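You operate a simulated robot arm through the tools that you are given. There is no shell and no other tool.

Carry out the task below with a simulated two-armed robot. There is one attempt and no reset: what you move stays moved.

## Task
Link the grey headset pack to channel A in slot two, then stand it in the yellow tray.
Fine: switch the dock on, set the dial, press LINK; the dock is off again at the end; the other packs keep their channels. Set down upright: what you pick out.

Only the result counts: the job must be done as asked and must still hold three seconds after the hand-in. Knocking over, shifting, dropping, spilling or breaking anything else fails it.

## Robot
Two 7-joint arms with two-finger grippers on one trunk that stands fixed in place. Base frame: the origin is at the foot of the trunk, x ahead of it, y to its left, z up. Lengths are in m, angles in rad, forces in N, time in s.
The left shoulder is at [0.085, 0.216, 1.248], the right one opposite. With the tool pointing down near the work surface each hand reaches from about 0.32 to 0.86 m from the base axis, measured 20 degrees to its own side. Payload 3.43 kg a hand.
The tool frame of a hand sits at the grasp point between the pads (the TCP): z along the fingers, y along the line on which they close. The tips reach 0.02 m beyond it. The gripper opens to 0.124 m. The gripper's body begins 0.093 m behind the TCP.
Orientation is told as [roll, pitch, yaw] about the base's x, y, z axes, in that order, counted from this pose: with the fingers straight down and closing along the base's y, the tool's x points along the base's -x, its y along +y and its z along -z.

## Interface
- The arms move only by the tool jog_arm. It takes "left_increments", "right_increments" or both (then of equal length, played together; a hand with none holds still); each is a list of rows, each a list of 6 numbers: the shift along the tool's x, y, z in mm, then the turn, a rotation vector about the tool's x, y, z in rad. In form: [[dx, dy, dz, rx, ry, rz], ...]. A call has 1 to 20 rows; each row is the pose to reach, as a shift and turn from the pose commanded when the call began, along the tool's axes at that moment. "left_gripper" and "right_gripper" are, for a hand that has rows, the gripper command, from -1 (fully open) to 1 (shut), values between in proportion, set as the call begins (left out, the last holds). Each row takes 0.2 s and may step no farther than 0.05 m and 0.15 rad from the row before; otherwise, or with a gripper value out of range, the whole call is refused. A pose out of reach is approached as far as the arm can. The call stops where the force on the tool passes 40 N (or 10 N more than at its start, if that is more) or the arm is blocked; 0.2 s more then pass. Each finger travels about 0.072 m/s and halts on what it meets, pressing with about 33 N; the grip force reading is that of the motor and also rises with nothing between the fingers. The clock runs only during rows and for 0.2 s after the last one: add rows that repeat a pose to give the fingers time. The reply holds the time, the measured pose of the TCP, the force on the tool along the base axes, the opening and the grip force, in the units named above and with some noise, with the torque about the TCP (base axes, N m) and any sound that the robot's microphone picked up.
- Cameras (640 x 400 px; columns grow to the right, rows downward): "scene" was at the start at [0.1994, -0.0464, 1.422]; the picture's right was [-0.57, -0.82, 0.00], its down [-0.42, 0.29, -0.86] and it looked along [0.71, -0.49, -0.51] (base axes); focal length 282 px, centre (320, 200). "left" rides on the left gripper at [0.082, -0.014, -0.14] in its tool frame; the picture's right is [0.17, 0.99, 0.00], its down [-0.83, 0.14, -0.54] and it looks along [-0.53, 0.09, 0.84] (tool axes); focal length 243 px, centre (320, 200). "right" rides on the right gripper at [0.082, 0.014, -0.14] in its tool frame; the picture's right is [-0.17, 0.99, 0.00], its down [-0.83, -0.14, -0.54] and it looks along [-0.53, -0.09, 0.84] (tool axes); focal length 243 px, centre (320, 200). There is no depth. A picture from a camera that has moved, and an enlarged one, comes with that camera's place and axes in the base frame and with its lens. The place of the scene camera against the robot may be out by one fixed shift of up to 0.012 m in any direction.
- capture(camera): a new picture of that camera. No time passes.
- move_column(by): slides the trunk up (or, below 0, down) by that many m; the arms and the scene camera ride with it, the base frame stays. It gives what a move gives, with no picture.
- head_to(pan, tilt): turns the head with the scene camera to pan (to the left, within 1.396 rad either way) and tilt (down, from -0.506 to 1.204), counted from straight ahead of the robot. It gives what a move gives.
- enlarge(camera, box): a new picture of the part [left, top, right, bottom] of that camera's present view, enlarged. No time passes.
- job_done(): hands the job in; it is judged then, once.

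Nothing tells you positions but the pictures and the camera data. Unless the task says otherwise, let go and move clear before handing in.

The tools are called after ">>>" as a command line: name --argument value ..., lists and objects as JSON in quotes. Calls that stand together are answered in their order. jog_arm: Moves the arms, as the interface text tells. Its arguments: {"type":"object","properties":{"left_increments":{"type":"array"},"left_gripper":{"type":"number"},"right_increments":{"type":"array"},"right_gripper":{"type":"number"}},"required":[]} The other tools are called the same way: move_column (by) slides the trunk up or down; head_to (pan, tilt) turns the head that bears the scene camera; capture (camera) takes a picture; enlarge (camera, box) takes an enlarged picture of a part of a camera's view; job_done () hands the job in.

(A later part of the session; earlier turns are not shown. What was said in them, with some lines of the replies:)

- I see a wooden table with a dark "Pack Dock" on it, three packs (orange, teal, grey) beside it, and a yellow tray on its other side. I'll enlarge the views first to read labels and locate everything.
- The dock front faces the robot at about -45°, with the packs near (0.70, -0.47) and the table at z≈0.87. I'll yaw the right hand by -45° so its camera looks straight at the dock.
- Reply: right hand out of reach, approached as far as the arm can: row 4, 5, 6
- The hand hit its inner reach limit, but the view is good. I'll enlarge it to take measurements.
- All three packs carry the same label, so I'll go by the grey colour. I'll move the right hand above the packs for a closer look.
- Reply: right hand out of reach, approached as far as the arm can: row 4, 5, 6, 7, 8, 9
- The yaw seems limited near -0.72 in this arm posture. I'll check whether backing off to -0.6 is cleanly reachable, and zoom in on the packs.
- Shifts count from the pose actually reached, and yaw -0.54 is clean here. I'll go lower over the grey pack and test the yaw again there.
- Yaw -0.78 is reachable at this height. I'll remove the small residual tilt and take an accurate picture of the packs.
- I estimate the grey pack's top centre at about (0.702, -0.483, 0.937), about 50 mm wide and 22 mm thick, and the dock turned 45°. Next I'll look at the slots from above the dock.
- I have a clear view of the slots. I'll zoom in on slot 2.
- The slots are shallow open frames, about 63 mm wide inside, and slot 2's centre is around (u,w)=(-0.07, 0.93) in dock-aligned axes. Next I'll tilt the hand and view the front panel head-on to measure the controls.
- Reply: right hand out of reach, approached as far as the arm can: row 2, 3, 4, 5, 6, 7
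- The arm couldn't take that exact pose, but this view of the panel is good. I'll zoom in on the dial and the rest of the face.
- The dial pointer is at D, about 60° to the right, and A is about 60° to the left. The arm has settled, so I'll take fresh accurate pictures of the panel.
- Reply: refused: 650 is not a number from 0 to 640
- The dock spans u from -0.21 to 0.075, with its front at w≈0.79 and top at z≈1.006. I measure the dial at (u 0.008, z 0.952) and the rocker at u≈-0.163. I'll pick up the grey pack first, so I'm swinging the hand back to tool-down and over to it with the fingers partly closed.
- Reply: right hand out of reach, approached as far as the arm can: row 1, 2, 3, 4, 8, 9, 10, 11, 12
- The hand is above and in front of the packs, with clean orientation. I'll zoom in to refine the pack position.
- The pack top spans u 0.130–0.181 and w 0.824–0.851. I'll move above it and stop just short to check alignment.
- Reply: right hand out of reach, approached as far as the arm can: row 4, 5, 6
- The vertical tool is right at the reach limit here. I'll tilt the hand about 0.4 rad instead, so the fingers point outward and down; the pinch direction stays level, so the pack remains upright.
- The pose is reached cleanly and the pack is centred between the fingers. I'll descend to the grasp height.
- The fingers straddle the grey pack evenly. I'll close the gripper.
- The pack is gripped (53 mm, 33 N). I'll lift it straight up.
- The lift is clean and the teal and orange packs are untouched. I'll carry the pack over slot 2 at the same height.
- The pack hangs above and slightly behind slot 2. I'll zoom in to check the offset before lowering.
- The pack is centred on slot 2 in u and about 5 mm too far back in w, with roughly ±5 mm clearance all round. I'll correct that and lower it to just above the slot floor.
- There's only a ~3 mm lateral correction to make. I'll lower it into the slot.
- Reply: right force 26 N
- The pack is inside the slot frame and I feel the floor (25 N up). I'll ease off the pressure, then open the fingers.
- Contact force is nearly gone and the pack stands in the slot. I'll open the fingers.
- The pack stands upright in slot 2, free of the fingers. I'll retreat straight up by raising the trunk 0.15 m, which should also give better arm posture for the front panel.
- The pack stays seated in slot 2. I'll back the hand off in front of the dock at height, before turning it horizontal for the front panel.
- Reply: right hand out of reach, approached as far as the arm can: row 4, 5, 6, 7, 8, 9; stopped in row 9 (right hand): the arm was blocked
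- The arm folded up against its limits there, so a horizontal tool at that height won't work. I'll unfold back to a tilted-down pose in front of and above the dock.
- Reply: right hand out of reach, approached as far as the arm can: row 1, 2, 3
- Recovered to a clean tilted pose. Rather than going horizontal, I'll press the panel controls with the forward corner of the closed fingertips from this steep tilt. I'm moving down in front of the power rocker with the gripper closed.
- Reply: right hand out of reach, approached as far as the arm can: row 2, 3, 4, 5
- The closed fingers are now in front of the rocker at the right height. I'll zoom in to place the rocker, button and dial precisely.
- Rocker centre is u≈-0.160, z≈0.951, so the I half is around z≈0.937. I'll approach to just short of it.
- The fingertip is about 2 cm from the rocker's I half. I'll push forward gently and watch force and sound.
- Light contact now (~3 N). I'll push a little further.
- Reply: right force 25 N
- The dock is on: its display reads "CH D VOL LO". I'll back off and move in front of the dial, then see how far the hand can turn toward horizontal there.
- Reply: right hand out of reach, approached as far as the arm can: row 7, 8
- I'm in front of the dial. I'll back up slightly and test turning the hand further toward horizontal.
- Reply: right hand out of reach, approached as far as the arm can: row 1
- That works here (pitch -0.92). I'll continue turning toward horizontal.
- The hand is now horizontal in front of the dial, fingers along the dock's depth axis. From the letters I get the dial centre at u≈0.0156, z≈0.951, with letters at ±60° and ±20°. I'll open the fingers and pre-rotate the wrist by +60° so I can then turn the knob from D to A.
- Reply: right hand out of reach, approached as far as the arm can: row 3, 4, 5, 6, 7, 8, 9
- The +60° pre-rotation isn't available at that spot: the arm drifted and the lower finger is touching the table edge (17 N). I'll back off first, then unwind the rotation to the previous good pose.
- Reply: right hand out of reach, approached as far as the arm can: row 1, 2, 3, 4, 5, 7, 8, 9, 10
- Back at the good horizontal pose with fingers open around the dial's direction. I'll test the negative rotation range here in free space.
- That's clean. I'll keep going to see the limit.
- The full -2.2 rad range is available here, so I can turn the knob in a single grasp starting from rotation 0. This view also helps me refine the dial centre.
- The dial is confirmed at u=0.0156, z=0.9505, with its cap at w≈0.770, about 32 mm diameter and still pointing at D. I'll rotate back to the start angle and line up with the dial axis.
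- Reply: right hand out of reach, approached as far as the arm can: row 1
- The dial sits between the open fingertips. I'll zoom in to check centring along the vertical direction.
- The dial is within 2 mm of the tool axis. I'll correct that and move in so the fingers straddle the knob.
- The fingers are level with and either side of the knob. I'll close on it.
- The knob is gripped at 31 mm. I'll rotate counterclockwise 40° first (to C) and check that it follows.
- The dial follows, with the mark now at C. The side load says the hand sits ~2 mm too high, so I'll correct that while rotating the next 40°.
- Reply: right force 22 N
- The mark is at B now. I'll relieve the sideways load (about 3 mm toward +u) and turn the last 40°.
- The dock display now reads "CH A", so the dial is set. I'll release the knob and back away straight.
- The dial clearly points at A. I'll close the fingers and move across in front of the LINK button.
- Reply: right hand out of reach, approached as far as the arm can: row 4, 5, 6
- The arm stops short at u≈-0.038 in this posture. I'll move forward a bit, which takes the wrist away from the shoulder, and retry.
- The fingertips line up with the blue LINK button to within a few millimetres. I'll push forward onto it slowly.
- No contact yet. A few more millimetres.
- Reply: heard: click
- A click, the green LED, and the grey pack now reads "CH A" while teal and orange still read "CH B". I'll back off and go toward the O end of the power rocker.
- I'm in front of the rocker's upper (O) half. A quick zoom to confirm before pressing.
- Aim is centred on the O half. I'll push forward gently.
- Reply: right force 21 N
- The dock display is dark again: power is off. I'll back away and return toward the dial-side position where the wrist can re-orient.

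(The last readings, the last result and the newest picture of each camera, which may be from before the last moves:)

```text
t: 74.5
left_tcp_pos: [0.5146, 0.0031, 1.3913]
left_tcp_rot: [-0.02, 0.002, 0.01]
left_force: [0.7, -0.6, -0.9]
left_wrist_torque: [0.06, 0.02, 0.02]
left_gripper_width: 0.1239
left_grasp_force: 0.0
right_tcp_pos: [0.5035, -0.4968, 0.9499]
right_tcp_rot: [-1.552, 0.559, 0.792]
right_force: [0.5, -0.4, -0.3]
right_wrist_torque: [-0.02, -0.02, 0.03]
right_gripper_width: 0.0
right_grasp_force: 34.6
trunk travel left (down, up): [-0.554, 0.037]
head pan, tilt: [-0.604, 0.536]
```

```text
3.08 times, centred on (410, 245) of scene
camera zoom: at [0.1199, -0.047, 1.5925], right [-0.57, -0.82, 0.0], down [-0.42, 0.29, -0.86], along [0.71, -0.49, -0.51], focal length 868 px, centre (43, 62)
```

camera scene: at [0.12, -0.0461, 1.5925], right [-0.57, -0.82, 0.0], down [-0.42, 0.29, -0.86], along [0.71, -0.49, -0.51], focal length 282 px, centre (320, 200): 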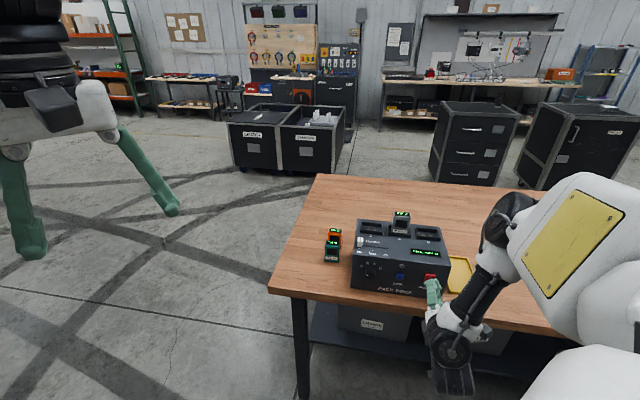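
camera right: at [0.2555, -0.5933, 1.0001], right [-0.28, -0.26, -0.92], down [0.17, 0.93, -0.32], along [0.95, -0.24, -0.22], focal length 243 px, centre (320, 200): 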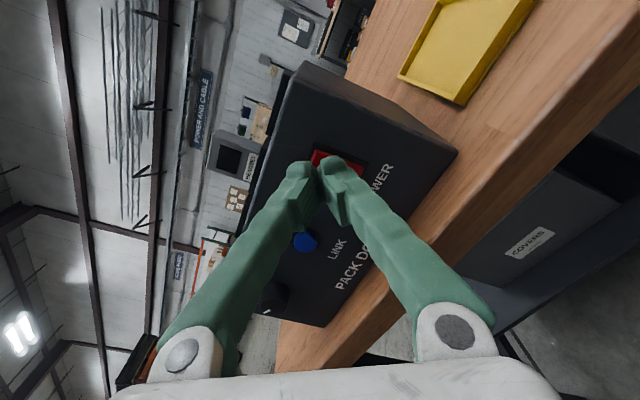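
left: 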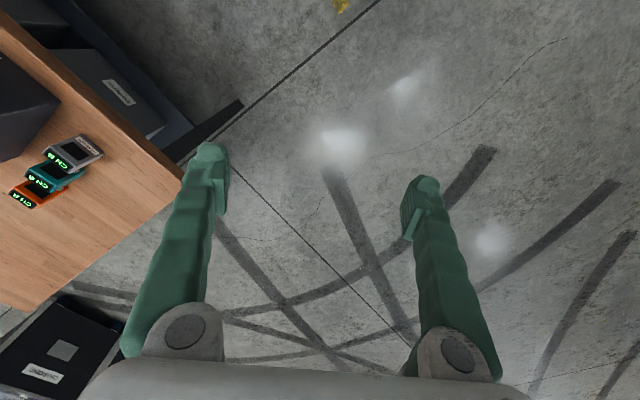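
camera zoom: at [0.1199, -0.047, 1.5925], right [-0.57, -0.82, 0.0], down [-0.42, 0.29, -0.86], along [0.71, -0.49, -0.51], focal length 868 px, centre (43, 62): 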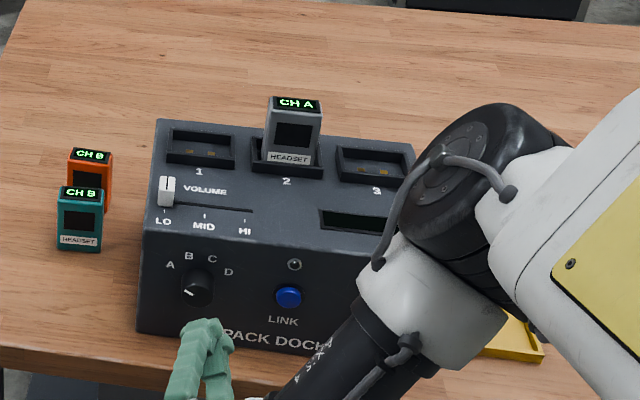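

The dock is off, the pack shows CH A. I'll unwind the wrist rotation.

>>> jog_arm --right_increments '[[0, 0, 0, 0, 0, 0.14], [0, 0, 0, 0, 0, 0.28], [0, 0, 0, 0, 0, 0.42], [0, 0, 0, 0, 0, 0.56], [0, 0, 0, 0, 0, 0.7], [0, 0, 0, 0, 0, 0.84], [0, 0, 0, 0, 0, 0.98], [0, 0, 0, 0, 0, 1.12], [0, 0, 0, 0, 0, 1.26], [0, 0, 0, 0, 0, 1.4], [0, 0, 0, 0, 0, 1.54], [0, 0, 0, 0, 0, 1.68], [0, 0, 0, 0, 0, 1.82], [0, 0, 0, 0, 0, 1.96], [0, 0, 0, 0, 0, 2.1], [0, 0, 0, 0, 0, 2.12], [0, 0, 0, 0, 0, 2.12]]'

```text
t: 78.2
left_tcp_pos: [0.5158, 0.0032, 1.39]
left_tcp_rot: [-0.02, 0.002, 0.008]
left_force: [0.4, -0.2, 0.3]
left_wrist_torque: [-0.03, 0.02, 0.0]
left_gripper_width: 0.124
left_grasp_force: 0.1
right_tcp_pos: [0.5037, -0.4943, 0.9474]
right_tcp_rot: [-0.68, -1.553, -0.108]
right_force: [-0.1, 0.1, -0.5]
right_wrist_torque: [0.03, 0.0, -0.03]
right_gripper_width: 0.0
right_grasp_force: 34.3
trunk travel left (down, up): [-0.554, 0.037]
head pan, tilt: [-0.604, 0.536]
```

>>> jog_arm --right_increments '[[-4, 0, 2, 0, 0.13, 0], [-8, 0, 4, 0, 0.26, 0], [-12, 0, 6, 0, 0.39, 0], [-16, 0, 8, 0, 0.52, 0], [-20, 0, 10, 0, 0.65, 0], [-24, 0, 12, 0, 0.78, 0], [-28, 0, 15, 0, 0.91, 0], [-32, 0, 18, 0, 1.05, 0], [-32, 0, 18, 0, 1.05, 0]]'

>>> capture --camera "scene"

>>> capture --camera "right"

```text
t: 80.3
left_tcp_pos: [0.5133, 0.0015, 1.3905]
left_tcp_rot: [-0.019, 0.003, 0.012]
left_force: [0.0, -0.3, 0.0]
left_wrist_torque: [0.03, -0.01, 0.0]
left_gripper_width: 0.124
left_grasp_force: 0.0
right_tcp_pos: [0.5157, -0.4471, 0.9521]
right_tcp_rot: [-0.07, -0.467, -0.606]
right_force: [-0.1, -0.5, -0.2]
right_wrist_torque: [0.04, -0.01, 0.0]
right_gripper_width: 0.0001
right_grasp_force: 34.6
right hand out of reach, approached as far as the arm can: row 5, 6
trunk travel left (down, up): [-0.554, 0.037]
head pan, tilt: [-0.604, 0.536]
stopped in row 9 (right hand): the arm was blocked; the commanded pose is now the measured one
```

```text
taken
camera scene: at [0.119, -0.0492, 1.5925], right [-0.57, -0.82, 0.0], down [-0.42, 0.29, -0.86], along [0.71, -0.49, -0.51], focal length 282 px, centre (320, 200)
```

scene: 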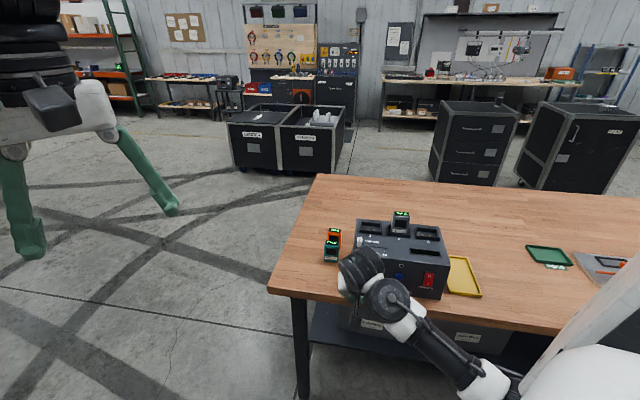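

```text
taken
camera right: at [0.4169, -0.3501, 1.0393], right [0.71, 0.7, 0.01], down [0.35, -0.37, 0.86], along [0.61, -0.61, -0.5], focal length 243 px, centre (320, 200)
```

right: 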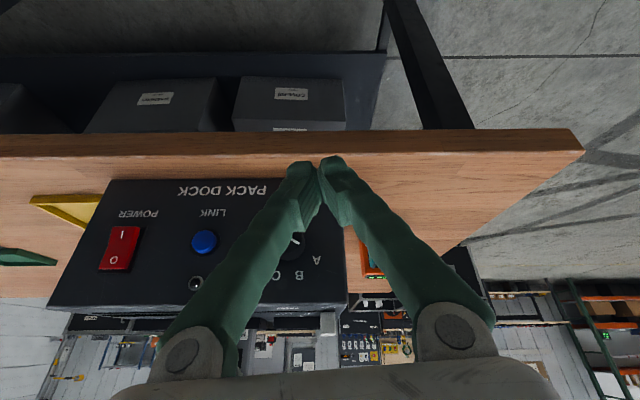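

The arm flipped to an elbow-low posture and got blocked. I'll look down with the head to understand the arm shape before moving.

>>> head_to --pan -0.75 --tilt 0.95

>>> capture --camera "scene"

```text
t: 81.2
left_tcp_pos: [0.5145, 0.0043, 1.3914]
left_tcp_rot: [-0.019, 0.002, 0.008]
left_force: [0.3, -0.1, -0.2]
left_wrist_torque: [0.01, 0.01, 0.0]
left_gripper_width: 0.1239
left_grasp_force: 0.0
right_tcp_pos: [0.5164, -0.4461, 0.9536]
right_tcp_rot: [-0.072, -0.47, -0.609]
right_force: [-0.3, 0.1, 0.0]
right_wrist_torque: [-0.02, 0.04, 0.02]
right_gripper_width: 0.0
right_grasp_force: 35.0
trunk travel left (down, up): [-0.554, 0.037]
head pan, tilt: [-0.75, 0.949]
```

```text
taken
camera scene: at [0.0991, -0.0445, 1.5584], right [-0.68, -0.73, 0.0], down [-0.59, 0.55, -0.58], along [0.43, -0.4, -0.81], focal length 282 px, centre (320, 200)
```

scene: 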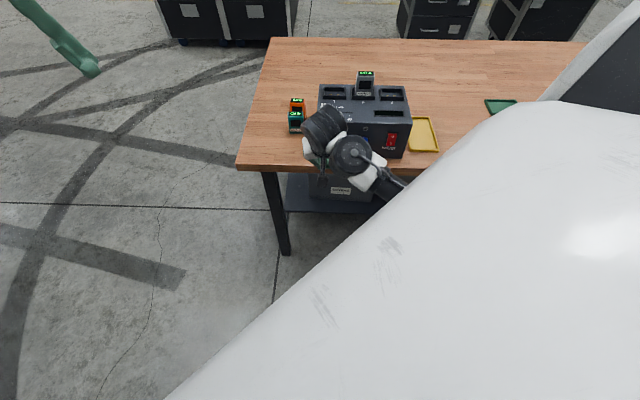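

The upper arm is near the head with the elbow tucked; nothing is touching the dock or packs. I'll unfold by raising the hand straight up with a small orientation fix.

>>> head_to --pan -0.604 --tilt 0.536

>>> jog_arm --right_increments '[[-20, -6, -29, 0.0015, -0.0034, 0.0225], [-41, -12, -57, 0.003, -0.0069, 0.045], [-61, -18, -86, 0.0045, -0.0103, 0.0674], [-82, -23, -115, 0.0059, -0.0138, 0.09], [-102, -29, -144, 0.0074, -0.0172, 0.112], [-123, -35, -172, 0.0089, -0.0207, 0.135], [-143, -41, -201, 0.0104, -0.0241, 0.157], [-143, -41, -201, 0.0104, -0.0241, 0.157]]'

>>> capture --camera "scene"

```text
t: 82.1
left_tcp_pos: [0.5144, 0.0046, 1.3899]
left_tcp_rot: [-0.019, 0.001, 0.008]
left_force: [0.7, 0.3, -0.4]
left_wrist_torque: [-0.01, 0.0, -0.01]
left_gripper_width: 0.1239
left_grasp_force: 0.1
right_tcp_pos: [0.5157, -0.4444, 0.954]
right_tcp_rot: [-0.071, -0.471, -0.609]
right_force: [0.8, -0.3, 0.0]
right_wrist_torque: [-0.01, 0.0, -0.01]
right_gripper_width: 0.0
right_grasp_force: 34.4
trunk travel left (down, up): [-0.554, 0.037]
head pan, tilt: [-0.604, 0.536]
```

```text
t: 83.9
left_tcp_pos: [0.5157, 0.0034, 1.3903]
left_tcp_rot: [-0.019, 0.003, 0.008]
left_force: [0.6, 0.5, -0.4]
left_wrist_torque: [-0.01, 0.02, 0.0]
left_gripper_width: 0.1242
left_grasp_force: 0.0
right_tcp_pos: [0.4773, -0.5247, 1.0915]
right_tcp_rot: [-0.002, -0.5, -0.78]
right_force: [-0.2, 0.1, -0.3]
right_wrist_torque: [-0.07, 0.0, -0.02]
right_gripper_width: 0.0001
right_grasp_force: 34.7
right hand out of reach, approached as far as the arm can: row 4, 5, 6, 7, 8
trunk travel left (down, up): [-0.554, 0.037]
head pan, tilt: [-0.604, 0.536]
```

```text
taken
camera scene: at [0.1202, -0.0463, 1.5925], right [-0.57, -0.82, 0.0], down [-0.42, 0.29, -0.86], along [0.71, -0.49, -0.51], focal length 282 px, centre (320, 200)
```

scene: 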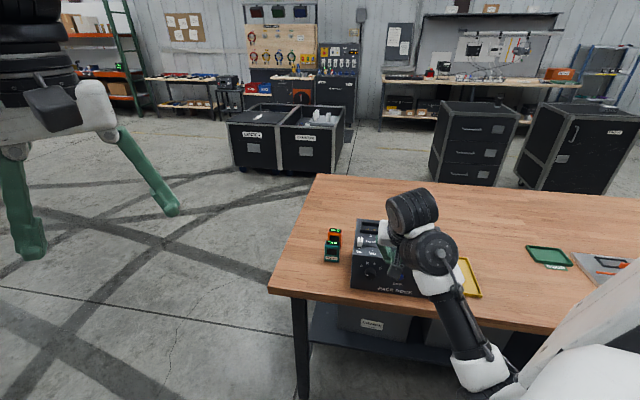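

The hand is up and correctly oriented, though the elbow is low. I'll test whether it can reach out over the dock in this posture, staying high.

>>> jog_arm --right_increments '[[-36, -12, -3, 0, 0, 0], [-72, -24, -6, 0, 0, 0], [-108, -35, -9.5, 0, 0, 0], [-108, -35, -9.5, 0, 0, 0]]'

>>> capture --camera "scene"

>>> capture --camera "right"

```text
t: 84.9
left_tcp_pos: [0.5137, 0.0044, 1.3909]
left_tcp_rot: [-0.019, 0.002, 0.008]
left_force: [0.0, -0.1, 0.8]
left_wrist_torque: [-0.02, 0.01, -0.01]
left_gripper_width: 0.1237
left_grasp_force: 0.1
right_tcp_pos: [0.5198, -0.6177, 1.1475]
right_tcp_rot: [0.002, -0.499, -0.785]
right_force: [0.3, 0.4, -1.0]
right_wrist_torque: [-0.02, -0.01, 0.01]
right_gripper_width: 0.0001
right_grasp_force: 34.7
right hand out of reach, approached as far as the arm can: row 1
trunk travel left (down, up): [-0.554, 0.037]
head pan, tilt: [-0.604, 0.536]
```

```text
taken
camera scene: at [0.1195, -0.0464, 1.5926], right [-0.57, -0.82, 0.0], down [-0.42, 0.29, -0.86], along [0.71, -0.49, -0.51], focal length 282 px, centre (320, 200)
```

scene: 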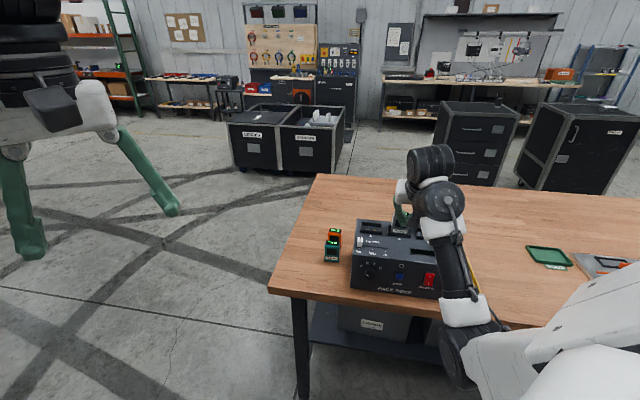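

```text
taken
camera right: at [0.4312, -0.51, 1.2309], right [0.8, 0.59, 0.08], down [0.23, -0.43, 0.87], along [0.55, -0.68, -0.48], focal length 243 px, centre (320, 200)
```

right: 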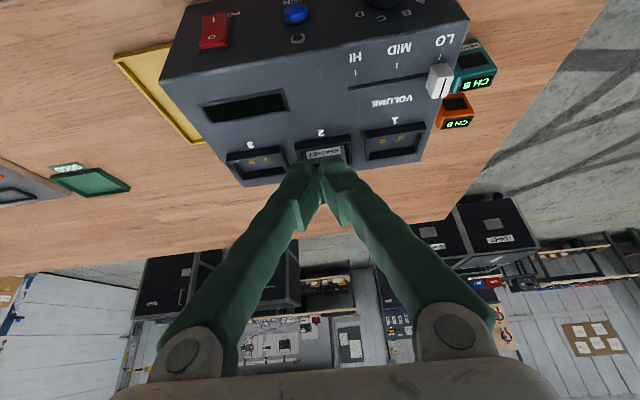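

That reach is fine. I'll open the fingers and move above the pack in slot 2.

>>> jog_arm --right_increments '[[-10, -1, -18, 0, 0, 0], [-44, -1, 1, 0, 0, 0], [-78, -1, 20, 0, 0, 0], [-112, -1, 38.5, 0, 0, 0], [-112, -1, 38.5, 0, 0, 0]]' --right_gripper -0.29

>>> capture --camera "right"

>>> capture --camera "scene"

```text
t: 86.1
left_tcp_pos: [0.5143, 0.0027, 1.391]
left_tcp_rot: [-0.019, -0.001, 0.008]
left_force: [-0.1, -0.6, 0.1]
left_wrist_torque: [-0.01, 0.0, -0.01]
left_gripper_width: 0.124
left_grasp_force: 0.1
right_tcp_pos: [0.6068, -0.702, 1.1683]
right_tcp_rot: [0.002, -0.501, -0.786]
right_force: [-0.1, -0.2, -0.2]
right_wrist_torque: [0.02, -0.02, -0.01]
right_gripper_width: 0.0802
right_grasp_force: 0.0
right hand out of reach, approached as far as the arm can: row 1
trunk travel left (down, up): [-0.554, 0.037]
head pan, tilt: [-0.604, 0.536]
```

```text
taken
camera right: at [0.5175, -0.5933, 1.2523], right [0.8, 0.59, 0.08], down [0.23, -0.43, 0.87], along [0.55, -0.68, -0.48], focal length 243 px, centre (320, 200)
```

right: 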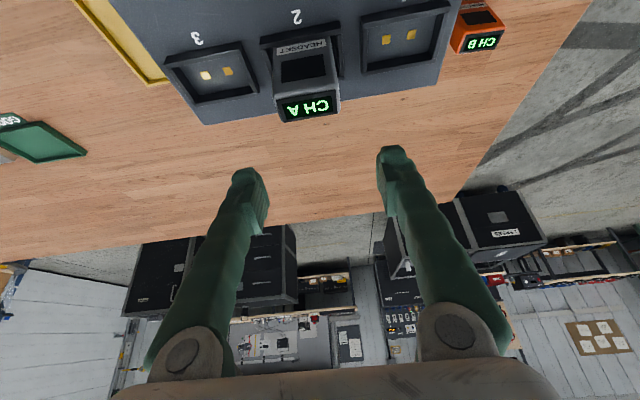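

```text
taken
camera scene: at [0.1195, -0.0462, 1.5926], right [-0.57, -0.82, 0.0], down [-0.42, 0.29, -0.86], along [0.71, -0.49, -0.51], focal length 282 px, centre (320, 200)
```

scene: 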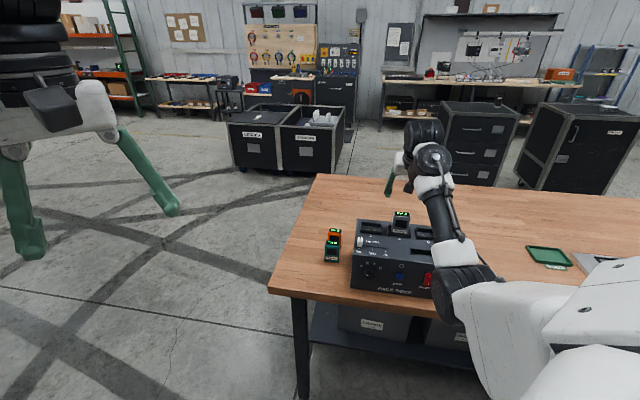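

Pack measured at u≈-0.070, w≈0.920. I'll descend around it.

>>> jog_arm --right_increments '[[4.4, -2.7, -2.4, 0, 0, 0], [16, -2.7, 19, 0, 0, 0], [28, -2.7, 41, 0, 0, 0], [40, -2.7, 63, 0, 0, 0], [52.8, -2.7, 86, 0, 0, 0], [52.8, -2.7, 86, 0, 0, 0]]'

>>> capture --camera "right"

>>> enlarge --camera "scene" --box '[340, 150, 480, 300]'

```text
t: 87.5
left_tcp_pos: [0.5149, 0.0043, 1.3911]
left_tcp_rot: [-0.019, -0.001, 0.008]
left_force: [0.1, -0.7, 0.6]
left_wrist_torque: [0.01, -0.02, 0.0]
left_gripper_width: 0.1241
left_grasp_force: 0.1
right_tcp_pos: [0.5984, -0.695, 1.0659]
right_tcp_rot: [0.0, -0.5, -0.784]
right_force: [0.0, -0.4, -0.2]
right_wrist_torque: [0.01, 0.01, -0.02]
right_gripper_width: 0.0798
right_grasp_force: 0.0
trunk travel left (down, up): [-0.554, 0.037]
head pan, tilt: [-0.604, 0.536]
```

```text
taken
camera right: at [0.5099, -0.587, 1.1496], right [0.8, 0.59, 0.08], down [0.23, -0.43, 0.87], along [0.55, -0.68, -0.48], focal length 243 px, centre (320, 200)
```

right: 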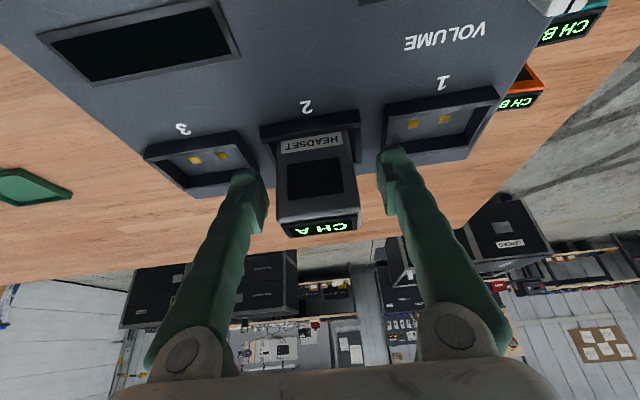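

```text
2.67 times, centred on (410, 225) of scene
camera zoom: at [0.1197, -0.0464, 1.5926], right [-0.57, -0.82, 0.0], down [-0.42, 0.29, -0.86], along [0.71, -0.49, -0.51], focal length 753 px, centre (80, 133)
```

zoom: 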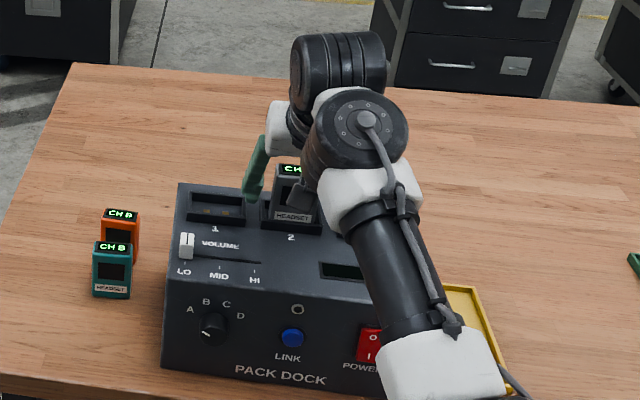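

Small correction to centre on the pack, then close.

>>> jog_arm --right_increments '[[-4.4, -1.5, 2.4, 0, 0, 0], [-4.4, -1.5, 2.4, 0, 0, 0]]'

>>> jog_arm --right_increments '[[0, 0, 0, 0, 0, 0], [0, 0, 0, 0, 0, 0], [0, 0, 0, 0, 0, 0], [0, 0, 0, 0, 0, 0], [0, 0, 0, 0, 0, 0]]' --right_gripper 1

>>> capture --camera "right"

```text
t: 88.1
left_tcp_pos: [0.5149, 0.0033, 1.3908]
left_tcp_rot: [-0.021, -0.001, 0.007]
left_force: [0.7, -0.3, -0.4]
left_wrist_torque: [-0.03, -0.01, 0.0]
left_gripper_width: 0.1241
left_grasp_force: 0.1
right_tcp_pos: [0.6002, -0.7007, 1.0654]
right_tcp_rot: [-0.001, -0.5, -0.786]
right_force: [0.0, 0.0, -0.6]
right_wrist_torque: [0.0, -0.02, 0.05]
right_gripper_width: 0.08
right_grasp_force: 0.0
trunk travel left (down, up): [-0.554, 0.037]
head pan, tilt: [-0.604, 0.536]
```

```text
t: 89.3
left_tcp_pos: [0.5142, 0.0024, 1.3902]
left_tcp_rot: [-0.019, 0.0, 0.009]
left_force: [0.9, 0.3, -0.2]
left_wrist_torque: [0.01, 0.01, 0.01]
left_gripper_width: 0.1239
left_grasp_force: 0.1
right_tcp_pos: [0.601, -0.7004, 1.0661]
right_tcp_rot: [0.0, -0.5, -0.785]
right_force: [0.1, -0.9, -0.4]
right_wrist_torque: [-0.02, -0.05, -0.02]
right_gripper_width: 0.053
right_grasp_force: 33.1
trunk travel left (down, up): [-0.554, 0.037]
head pan, tilt: [-0.604, 0.536]
```

```text
taken
camera right: at [0.5129, -0.593, 1.1502], right [0.8, 0.59, 0.08], down [0.23, -0.43, 0.87], along [0.55, -0.68, -0.48], focal length 243 px, centre (320, 200)
```

right: 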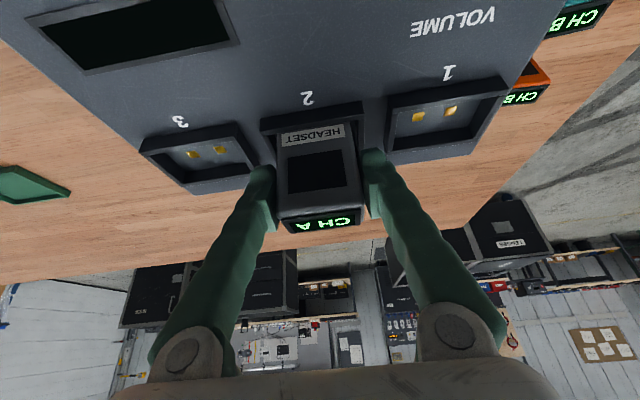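

The pack is gripped again (53 mm). I'll lift it straight out of the slot.

>>> jog_arm --right_increments '[[-5, 0, -9, 0, 0, 0], [-17, 0, -32, 0, 0, 0], [-30, 0, -56, 0, 0, 0], [-43, 0, -79, 0, 0, 0], [-43, 0, -79, 0, 0, 0]]'

>>> capture --camera "right"

>>> capture --camera "scene"

```text
t: 90.5
left_tcp_pos: [0.5155, 0.0034, 1.3907]
left_tcp_rot: [-0.019, 0.001, 0.008]
left_force: [-0.2, 0.0, -0.2]
left_wrist_torque: [-0.03, 0.01, -0.02]
left_gripper_width: 0.1238
left_grasp_force: 0.0
right_tcp_pos: [0.6011, -0.7005, 1.1596]
right_tcp_rot: [-0.001, -0.499, -0.786]
right_force: [-0.3, 0.4, -2.3]
right_wrist_torque: [0.0, -0.01, 0.03]
right_gripper_width: 0.053
right_grasp_force: 33.3
trunk travel left (down, up): [-0.554, 0.037]
head pan, tilt: [-0.604, 0.536]
```

```text
taken
camera right: at [0.5126, -0.5929, 1.243], right [0.8, 0.59, 0.08], down [0.23, -0.43, 0.87], along [0.55, -0.68, -0.48], focal length 243 px, centre (320, 200)
```

right: 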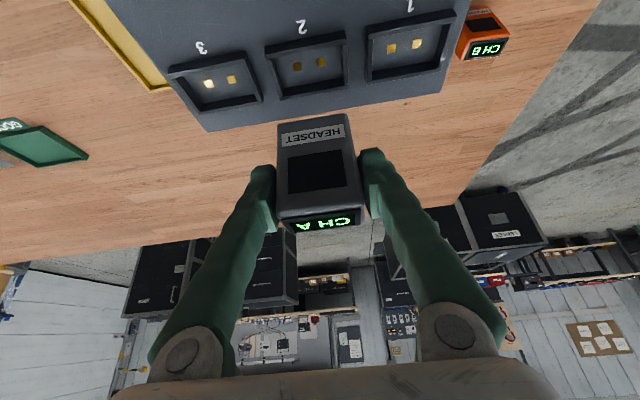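

```text
taken
camera scene: at [0.12, -0.0467, 1.5925], right [-0.57, -0.82, 0.0], down [-0.42, 0.29, -0.86], along [0.71, -0.49, -0.51], focal length 282 px, centre (320, 200)
```

scene: 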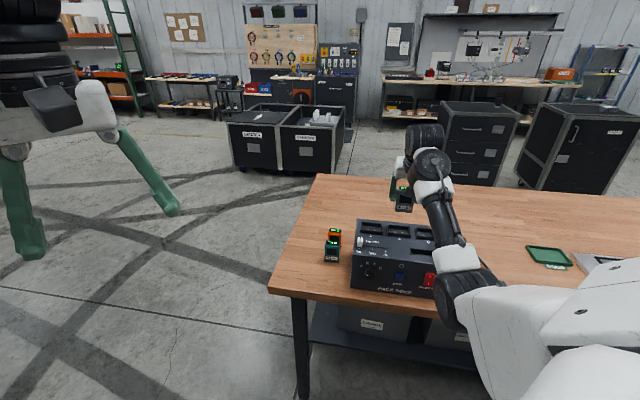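

Lifted clean and upright with CH A on its display. I'll carry it sideways over to above the yellow tray.

>>> jog_arm --right_increments '[[6, -37, -3, 0, 0, 0], [12, -74, -6, 0, 0, 0], [18, -111, -10, 0, 0, 0], [24, -148, -13, 0, 0, 0], [30, -185, -16, 0, 0, 0], [35, -222, -19, 0, 0, 0], [35, -222, -19, 0, 0, 0]]'

>>> capture --camera "right"

>>> capture --camera "scene"

```text
t: 92.1
left_tcp_pos: [0.5153, 0.0026, 1.3905]
left_tcp_rot: [-0.02, 0.001, 0.008]
left_force: [0.8, 0.0, -0.5]
left_wrist_torque: [-0.03, 0.03, -0.01]
left_gripper_width: 0.1238
left_grasp_force: 0.1
right_tcp_pos: [0.4162, -0.8307, 1.1581]
right_tcp_rot: [0.001, -0.498, -0.783]
right_force: [0.5, -0.4, -2.0]
right_wrist_torque: [0.0, -0.01, 0.0]
right_gripper_width: 0.0526
right_grasp_force: 33.5
trunk travel left (down, up): [-0.554, 0.037]
head pan, tilt: [-0.604, 0.536]
```

```text
taken
camera right: at [0.3275, -0.7238, 1.2408], right [0.8, 0.59, 0.08], down [0.23, -0.43, 0.87], along [0.55, -0.68, -0.48], focal length 243 px, centre (320, 200)
```

right: 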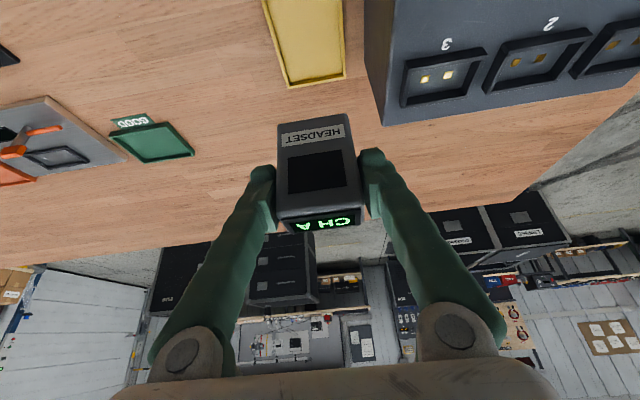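

```text
taken
camera scene: at [0.1201, -0.0465, 1.5925], right [-0.57, -0.82, 0.0], down [-0.42, 0.29, -0.86], along [0.71, -0.49, -0.51], focal length 282 px, centre (320, 200)
```

scene: 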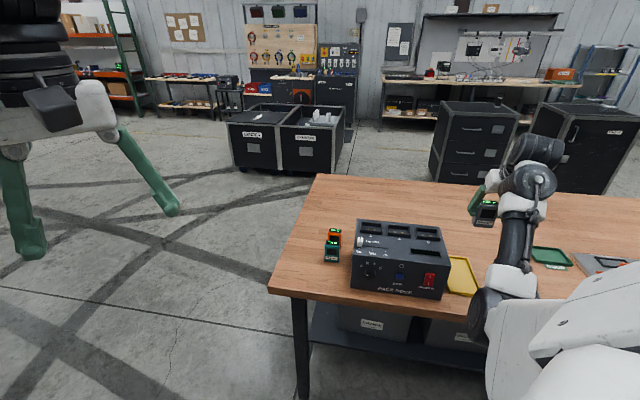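

The pack is above the tray, whose span at this depth is u≈-0.34…-0.245; the pack at u=-0.293 is centred. I'll lower in stages and watch clearance to the dock.

>>> jog_arm --right_increments '[[17.8, 0, 32.7, 0, 0, 0], [35.5, 0, 65.3, 0, 0, 0], [53.3, 0, 98, 0, 0, 0], [71, 0, 130.6, 0, 0, 0], [71, 0, 130.6, 0, 0, 0]]'

>>> capture --camera "right"

>>> capture --camera "scene"

```text
t: 93.3
left_tcp_pos: [0.5147, 0.0039, 1.3903]
left_tcp_rot: [-0.019, 0.0, 0.009]
left_force: [-0.8, 0.5, -0.3]
left_wrist_torque: [-0.02, 0.0, 0.03]
left_gripper_width: 0.124
left_grasp_force: 0.1
right_tcp_pos: [0.4169, -0.8305, 1.0074]
right_tcp_rot: [-0.001, -0.499, -0.788]
right_force: [-0.4, 0.7, -2.5]
right_wrist_torque: [0.01, 0.04, 0.01]
right_gripper_width: 0.0528
right_grasp_force: 32.8
trunk travel left (down, up): [-0.554, 0.037]
head pan, tilt: [-0.604, 0.536]
```

```text
taken
camera right: at [0.3282, -0.7234, 1.0908], right [0.8, 0.59, 0.08], down [0.23, -0.43, 0.87], along [0.55, -0.68, -0.48], focal length 243 px, centre (320, 200)
```

right: 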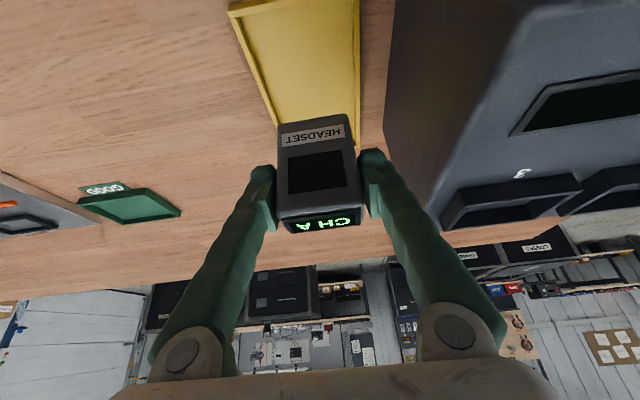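

```text
taken
camera scene: at [0.1197, -0.0464, 1.5926], right [-0.57, -0.82, 0.0], down [-0.42, 0.29, -0.86], along [0.71, -0.49, -0.51], focal length 282 px, centre (320, 200)
```

scene: 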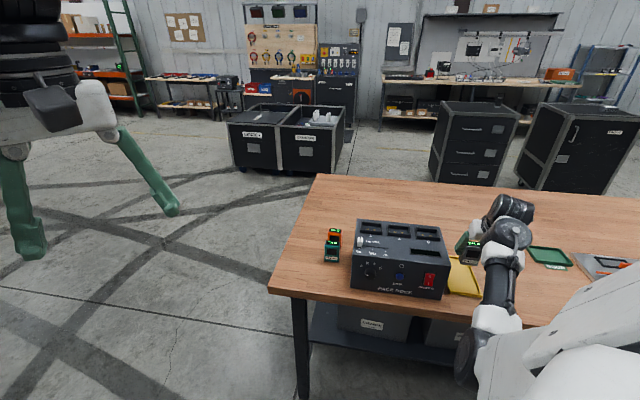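

Clear of the dock on the side. I'll lower the remaining distance to just above the tray floor.

>>> jog_arm --right_increments '[[12, 0, 22, 0, 0, 0], [24, 0, 44, 0, 0, 0], [35.8, 0, 65.9, 0, 0, 0], [35.8, 0, 65.9, 0, 0, 0]]'

>>> capture --camera "right"

>>> enlarge --camera "scene" --box '[400, 200, 560, 310]'

```text
t: 94.3
left_tcp_pos: [0.5147, 0.0034, 1.3901]
left_tcp_rot: [-0.019, 0.002, 0.009]
left_force: [-0.5, 0.1, 0.4]
left_wrist_torque: [-0.01, -0.01, -0.01]
left_gripper_width: 0.1241
left_grasp_force: 0.1
right_tcp_pos: [0.4161, -0.8301, 0.9337]
right_tcp_rot: [0.001, -0.499, -0.784]
right_force: [1.5, -0.2, -2.2]
right_wrist_torque: [-0.01, 0.0, 0.0]
right_gripper_width: 0.0531
right_grasp_force: 33.2
trunk travel left (down, up): [-0.554, 0.037]
head pan, tilt: [-0.604, 0.536]
```

```text
taken
camera right: at [0.3281, -0.723, 1.0178], right [0.8, 0.59, 0.08], down [0.23, -0.43, 0.87], along [0.55, -0.68, -0.48], focal length 243 px, centre (320, 200)
```

right: 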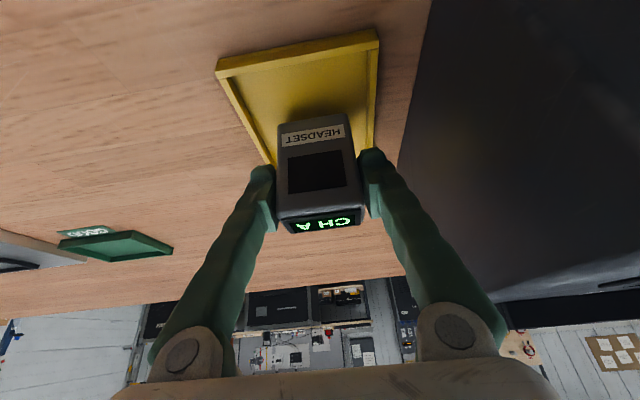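

```text
3.64 times, centred on (480, 255) of scene
camera zoom: at [0.1199, -0.0467, 1.5925], right [-0.57, -0.82, 0.0], down [-0.42, 0.29, -0.86], along [0.71, -0.49, -0.51], focal length 1026 px, centre (-262, 0)
```

zoom: 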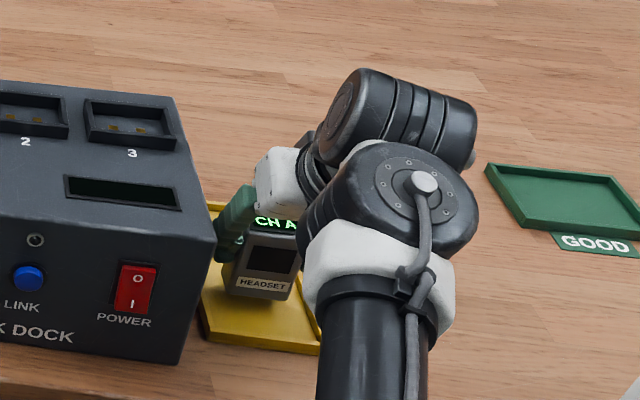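

Just above the tray floor. I'll lower slowly until I feel contact.

>>> jog_arm --right_increments '[[1.4, 0, 2.6, 0, 0, 0], [2.9, 0, 5.3, 0, 0, 0], [4.3, 0, 7.9, 0, 0, 0], [4.3, 0, 7.9, 0, 0, 0]]'

```text
t: 95.3
left_tcp_pos: [0.5155, 0.0032, 1.3903]
left_tcp_rot: [-0.02, 0.001, 0.009]
left_force: [-0.3, 0.1, -0.6]
left_wrist_torque: [-0.01, -0.01, 0.0]
left_gripper_width: 0.1239
left_grasp_force: 0.0
right_tcp_pos: [0.417, -0.8297, 0.9244]
right_tcp_rot: [-0.001, -0.498, -0.785]
right_force: [0.4, 0.0, -2.4]
right_wrist_torque: [0.02, 0.02, -0.04]
right_gripper_width: 0.053
right_grasp_force: 32.7
trunk travel left (down, up): [-0.554, 0.037]
head pan, tilt: [-0.604, 0.536]
```

>>> jog_arm --right_increments '[[0.7, 0, 1.3, 0, 0, 0], [1.4, 0, 2.6, 0, 0, 0], [1.4, 0, 2.6, 0, 0, 0]]'

```text
t: 96.1
left_tcp_pos: [0.515, 0.003, 1.3907]
left_tcp_rot: [-0.019, 0.001, 0.009]
left_force: [-0.6, -1.1, -0.6]
left_wrist_torque: [-0.03, -0.01, 0.01]
left_gripper_width: 0.124
left_grasp_force: 0.0
right_tcp_pos: [0.4167, -0.8305, 0.9227]
right_tcp_rot: [-0.001, -0.499, -0.786]
right_force: [-0.5, -0.6, -1.5]
right_wrist_torque: [-0.01, 0.0, -0.01]
right_gripper_width: 0.053
right_grasp_force: 32.8
trunk travel left (down, up): [-0.554, 0.037]
head pan, tilt: [-0.604, 0.536]
```

>>> jog_arm --right_increments '[[0.5, 0, 0.9, 0, 0, 0], [1.0, 0, 1.8, 0, 0, 0], [1.0, 0, 1.8, 0, 0, 0]]'

>>> enlarge --camera "right" --box '[200, 20, 420, 250]'

```text
t: 96.9
left_tcp_pos: [0.5152, 0.0033, 1.3916]
left_tcp_rot: [-0.018, 0.0, 0.01]
left_force: [0.6, -0.6, 0.4]
left_wrist_torque: [0.04, 0.0, 0.0]
left_gripper_width: 0.1238
left_grasp_force: 0.0
right_tcp_pos: [0.4167, -0.8302, 0.9207]
right_tcp_rot: [0.002, -0.502, -0.786]
right_force: [0.6, 0.5, 0.2]
right_wrist_torque: [0.06, -0.03, -0.04]
right_gripper_width: 0.0529
right_grasp_force: 33.3
trunk travel left (down, up): [-0.554, 0.037]
head pan, tilt: [-0.604, 0.536]
```

```text
1.74 times, centred on (310, 135) of right
camera zoom: at [0.3288, -0.7224, 1.0042], right [0.8, 0.59, 0.08], down [0.23, -0.43, 0.87], along [0.55, -0.68, -0.48], focal length 422 px, centre (337, 313)
```

zoom: 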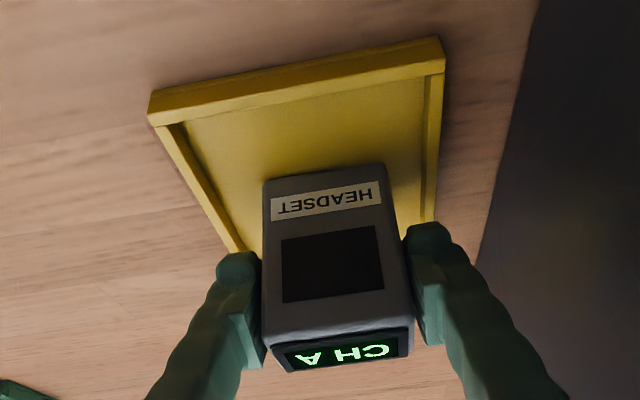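

Contact felt: the weight is now carried by the tray. I'll open the fingers.

>>> jog_arm --right_increments '[[0, 0, 0, 0, 0, 0], [0, 0, 0, 0, 0, 0], [0, 0, 0, 0, 0, 0]]' --right_gripper -0.25

>>> capture --camera "right"

```text
t: 97.7
left_tcp_pos: [0.515, 0.0036, 1.3911]
left_tcp_rot: [-0.02, -0.001, 0.009]
left_force: [-0.3, -0.5, 0.0]
left_wrist_torque: [0.02, 0.01, -0.02]
left_gripper_width: 0.124
left_grasp_force: 0.1
right_tcp_pos: [0.4175, -0.8304, 0.9197]
right_tcp_rot: [0.0, -0.499, -0.786]
right_force: [-0.3, 0.2, 0.8]
right_wrist_torque: [-0.03, 0.02, 0.0]
right_gripper_width: 0.0776
right_grasp_force: 0.2
trunk travel left (down, up): [-0.554, 0.037]
head pan, tilt: [-0.604, 0.536]
```

```text
taken
camera right: at [0.3288, -0.7222, 1.004], right [0.8, 0.59, 0.08], down [0.23, -0.43, 0.87], along [0.55, -0.68, -0.48], focal length 243 px, centre (320, 200)
```

right: 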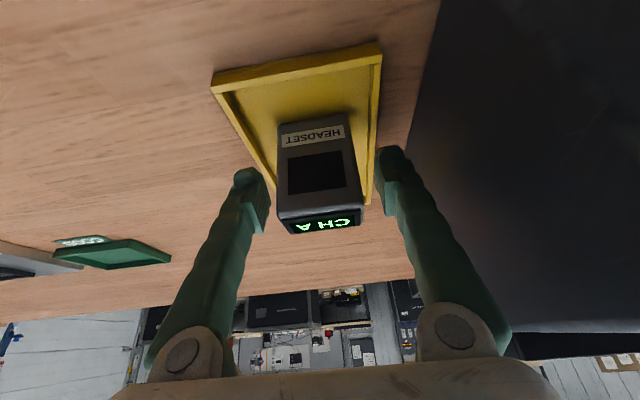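

The pack stands in the tray, fingers free. I'll retreat straight up.

>>> jog_arm --right_increments '[[-10, 0, -18, 0, 0, 0], [-22, 0, -40, 0, 0, 0], [-38, 0, -70, 0, 0, 0], [-57, 0, -105, 0, 0, 0], [-76, 0, -140, 0, 0, 0], [-96, 0, -175.5, 0, 0, 0], [-96, 0, -175.5, 0, 0, 0]]'

>>> capture --camera "right"

>>> capture --camera "scene"

```text
t: 99.3
left_tcp_pos: [0.5157, 0.0023, 1.3912]
left_tcp_rot: [-0.02, 0.003, 0.007]
left_force: [0.1, -0.5, 0.1]
left_wrist_torque: [-0.03, -0.03, 0.0]
left_gripper_width: 0.1238
left_grasp_force: 0.1
right_tcp_pos: [0.416, -0.829, 1.1213]
right_tcp_rot: [0.001, -0.499, -0.786]
right_force: [-0.2, 0.2, -0.3]
right_wrist_torque: [-0.02, 0.01, -0.04]
right_gripper_width: 0.0776
right_grasp_force: 0.1
trunk travel left (down, up): [-0.554, 0.037]
head pan, tilt: [-0.604, 0.536]
```

```text
taken
camera right: at [0.3289, -0.7226, 1.2052], right [0.8, 0.59, 0.08], down [0.23, -0.43, 0.87], along [0.55, -0.68, -0.48], focal length 243 px, centre (320, 200)
```

right: 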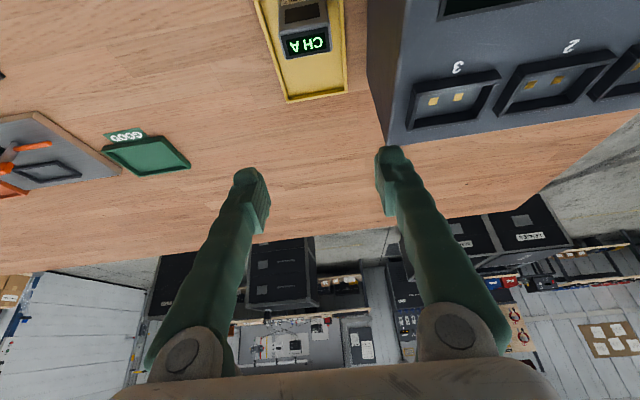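

```text
taken
camera scene: at [0.1199, -0.0465, 1.5925], right [-0.57, -0.82, 0.0], down [-0.42, 0.29, -0.86], along [0.71, -0.49, -0.51], focal length 282 px, centre (320, 200)
```

scene: 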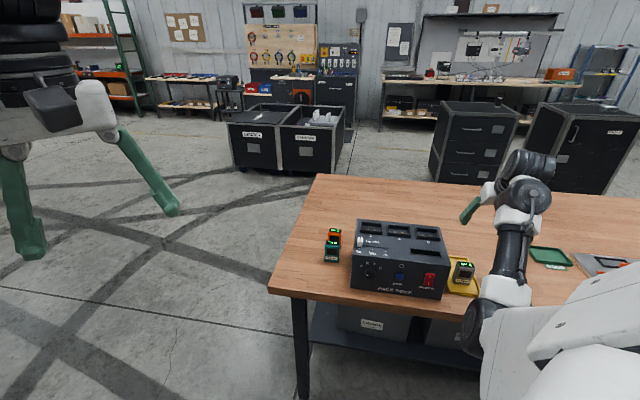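

The pack stands upright in the yellow tray showing CH A. A final zoom to check the dock state and the other packs.

>>> enlarge --camera "scene" --box '[310, 200, 490, 310]'

>>> enlarge --camera "scene" --box '[420, 230, 500, 310]'

>>> jog_arm --right_increments '[[0, 0, 0, 0, 0, 0], [0, 0, 0, 0, 0, 0]]'

```text
3.56 times, centred on (400, 255) of scene
camera zoom: at [0.1199, -0.0465, 1.5925], right [-0.57, -0.82, 0.0], down [-0.42, 0.29, -0.86], along [0.71, -0.49, -0.51], focal length 1003 px, centre (36, 4)
```

zoom: 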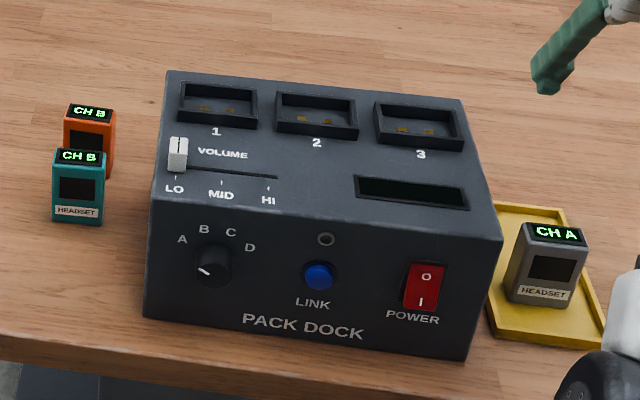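

```text
5.00 times, centred on (460, 270) of scene
camera zoom: at [0.1199, -0.0465, 1.5925], right [-0.57, -0.82, 0.0], down [-0.42, 0.29, -0.86], along [0.71, -0.49, -0.51], focal length 1411 px, centre (-380, -150)
```

zoom: 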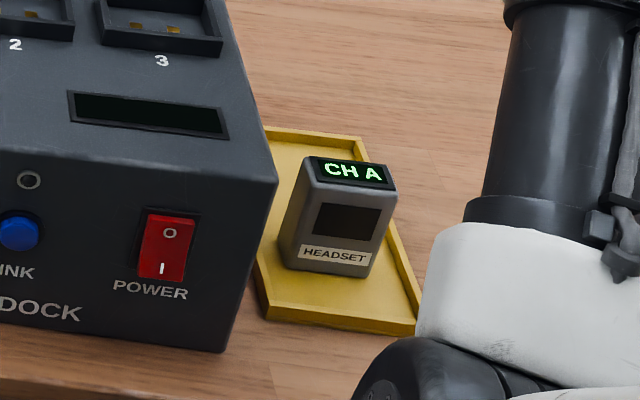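

```text
t: 99.9
left_tcp_pos: [0.5159, 0.0032, 1.3897]
left_tcp_rot: [-0.021, 0.002, 0.007]
left_force: [0.1, 0.5, -0.3]
left_wrist_torque: [0.0, 0.01, 0.01]
left_gripper_width: 0.1241
left_grasp_force: 0.1
right_tcp_pos: [0.4178, -0.8306, 1.1225]
right_tcp_rot: [0.0, -0.5, -0.786]
right_force: [1.0, 0.2, 0.6]
right_wrist_torque: [0.01, -0.01, -0.01]
right_gripper_width: 0.0777
right_grasp_force: 0.1
trunk travel left (down, up): [-0.554, 0.037]
head pan, tilt: [-0.604, 0.536]
```

Everything checks out. The grey pack stands upright in the yellow tray on CH A, the dock is off with its display dark, the volume is untouched, and the teal and orange packs are in place on CH B. The hand is clear, so I'm handing in.

>>> job_done

```text
The job is handed in.
```

The grey headset pack is linked to channel A and stands upright in the yellow tray. I handed the job in, but no verdict came back.

- **Linking:** I set the pack in slot two, switched the dock on, turned the dial to A and pressed LINK. There was a click, the green light came on and the pack's display changed to CH A.
- **Dock:** It is switched off again, and its display is dark. The dial is left at A and the volume slider still reads LO.
- **Other packs:** The teal and orange packs were not touched and still show CH B.
- **Touches along the way:** While I was lining up with the dial, one gripper finger pressed on the tabletop near its front edge at about 17 N. The final pictures show nothing knocked over or out of place.
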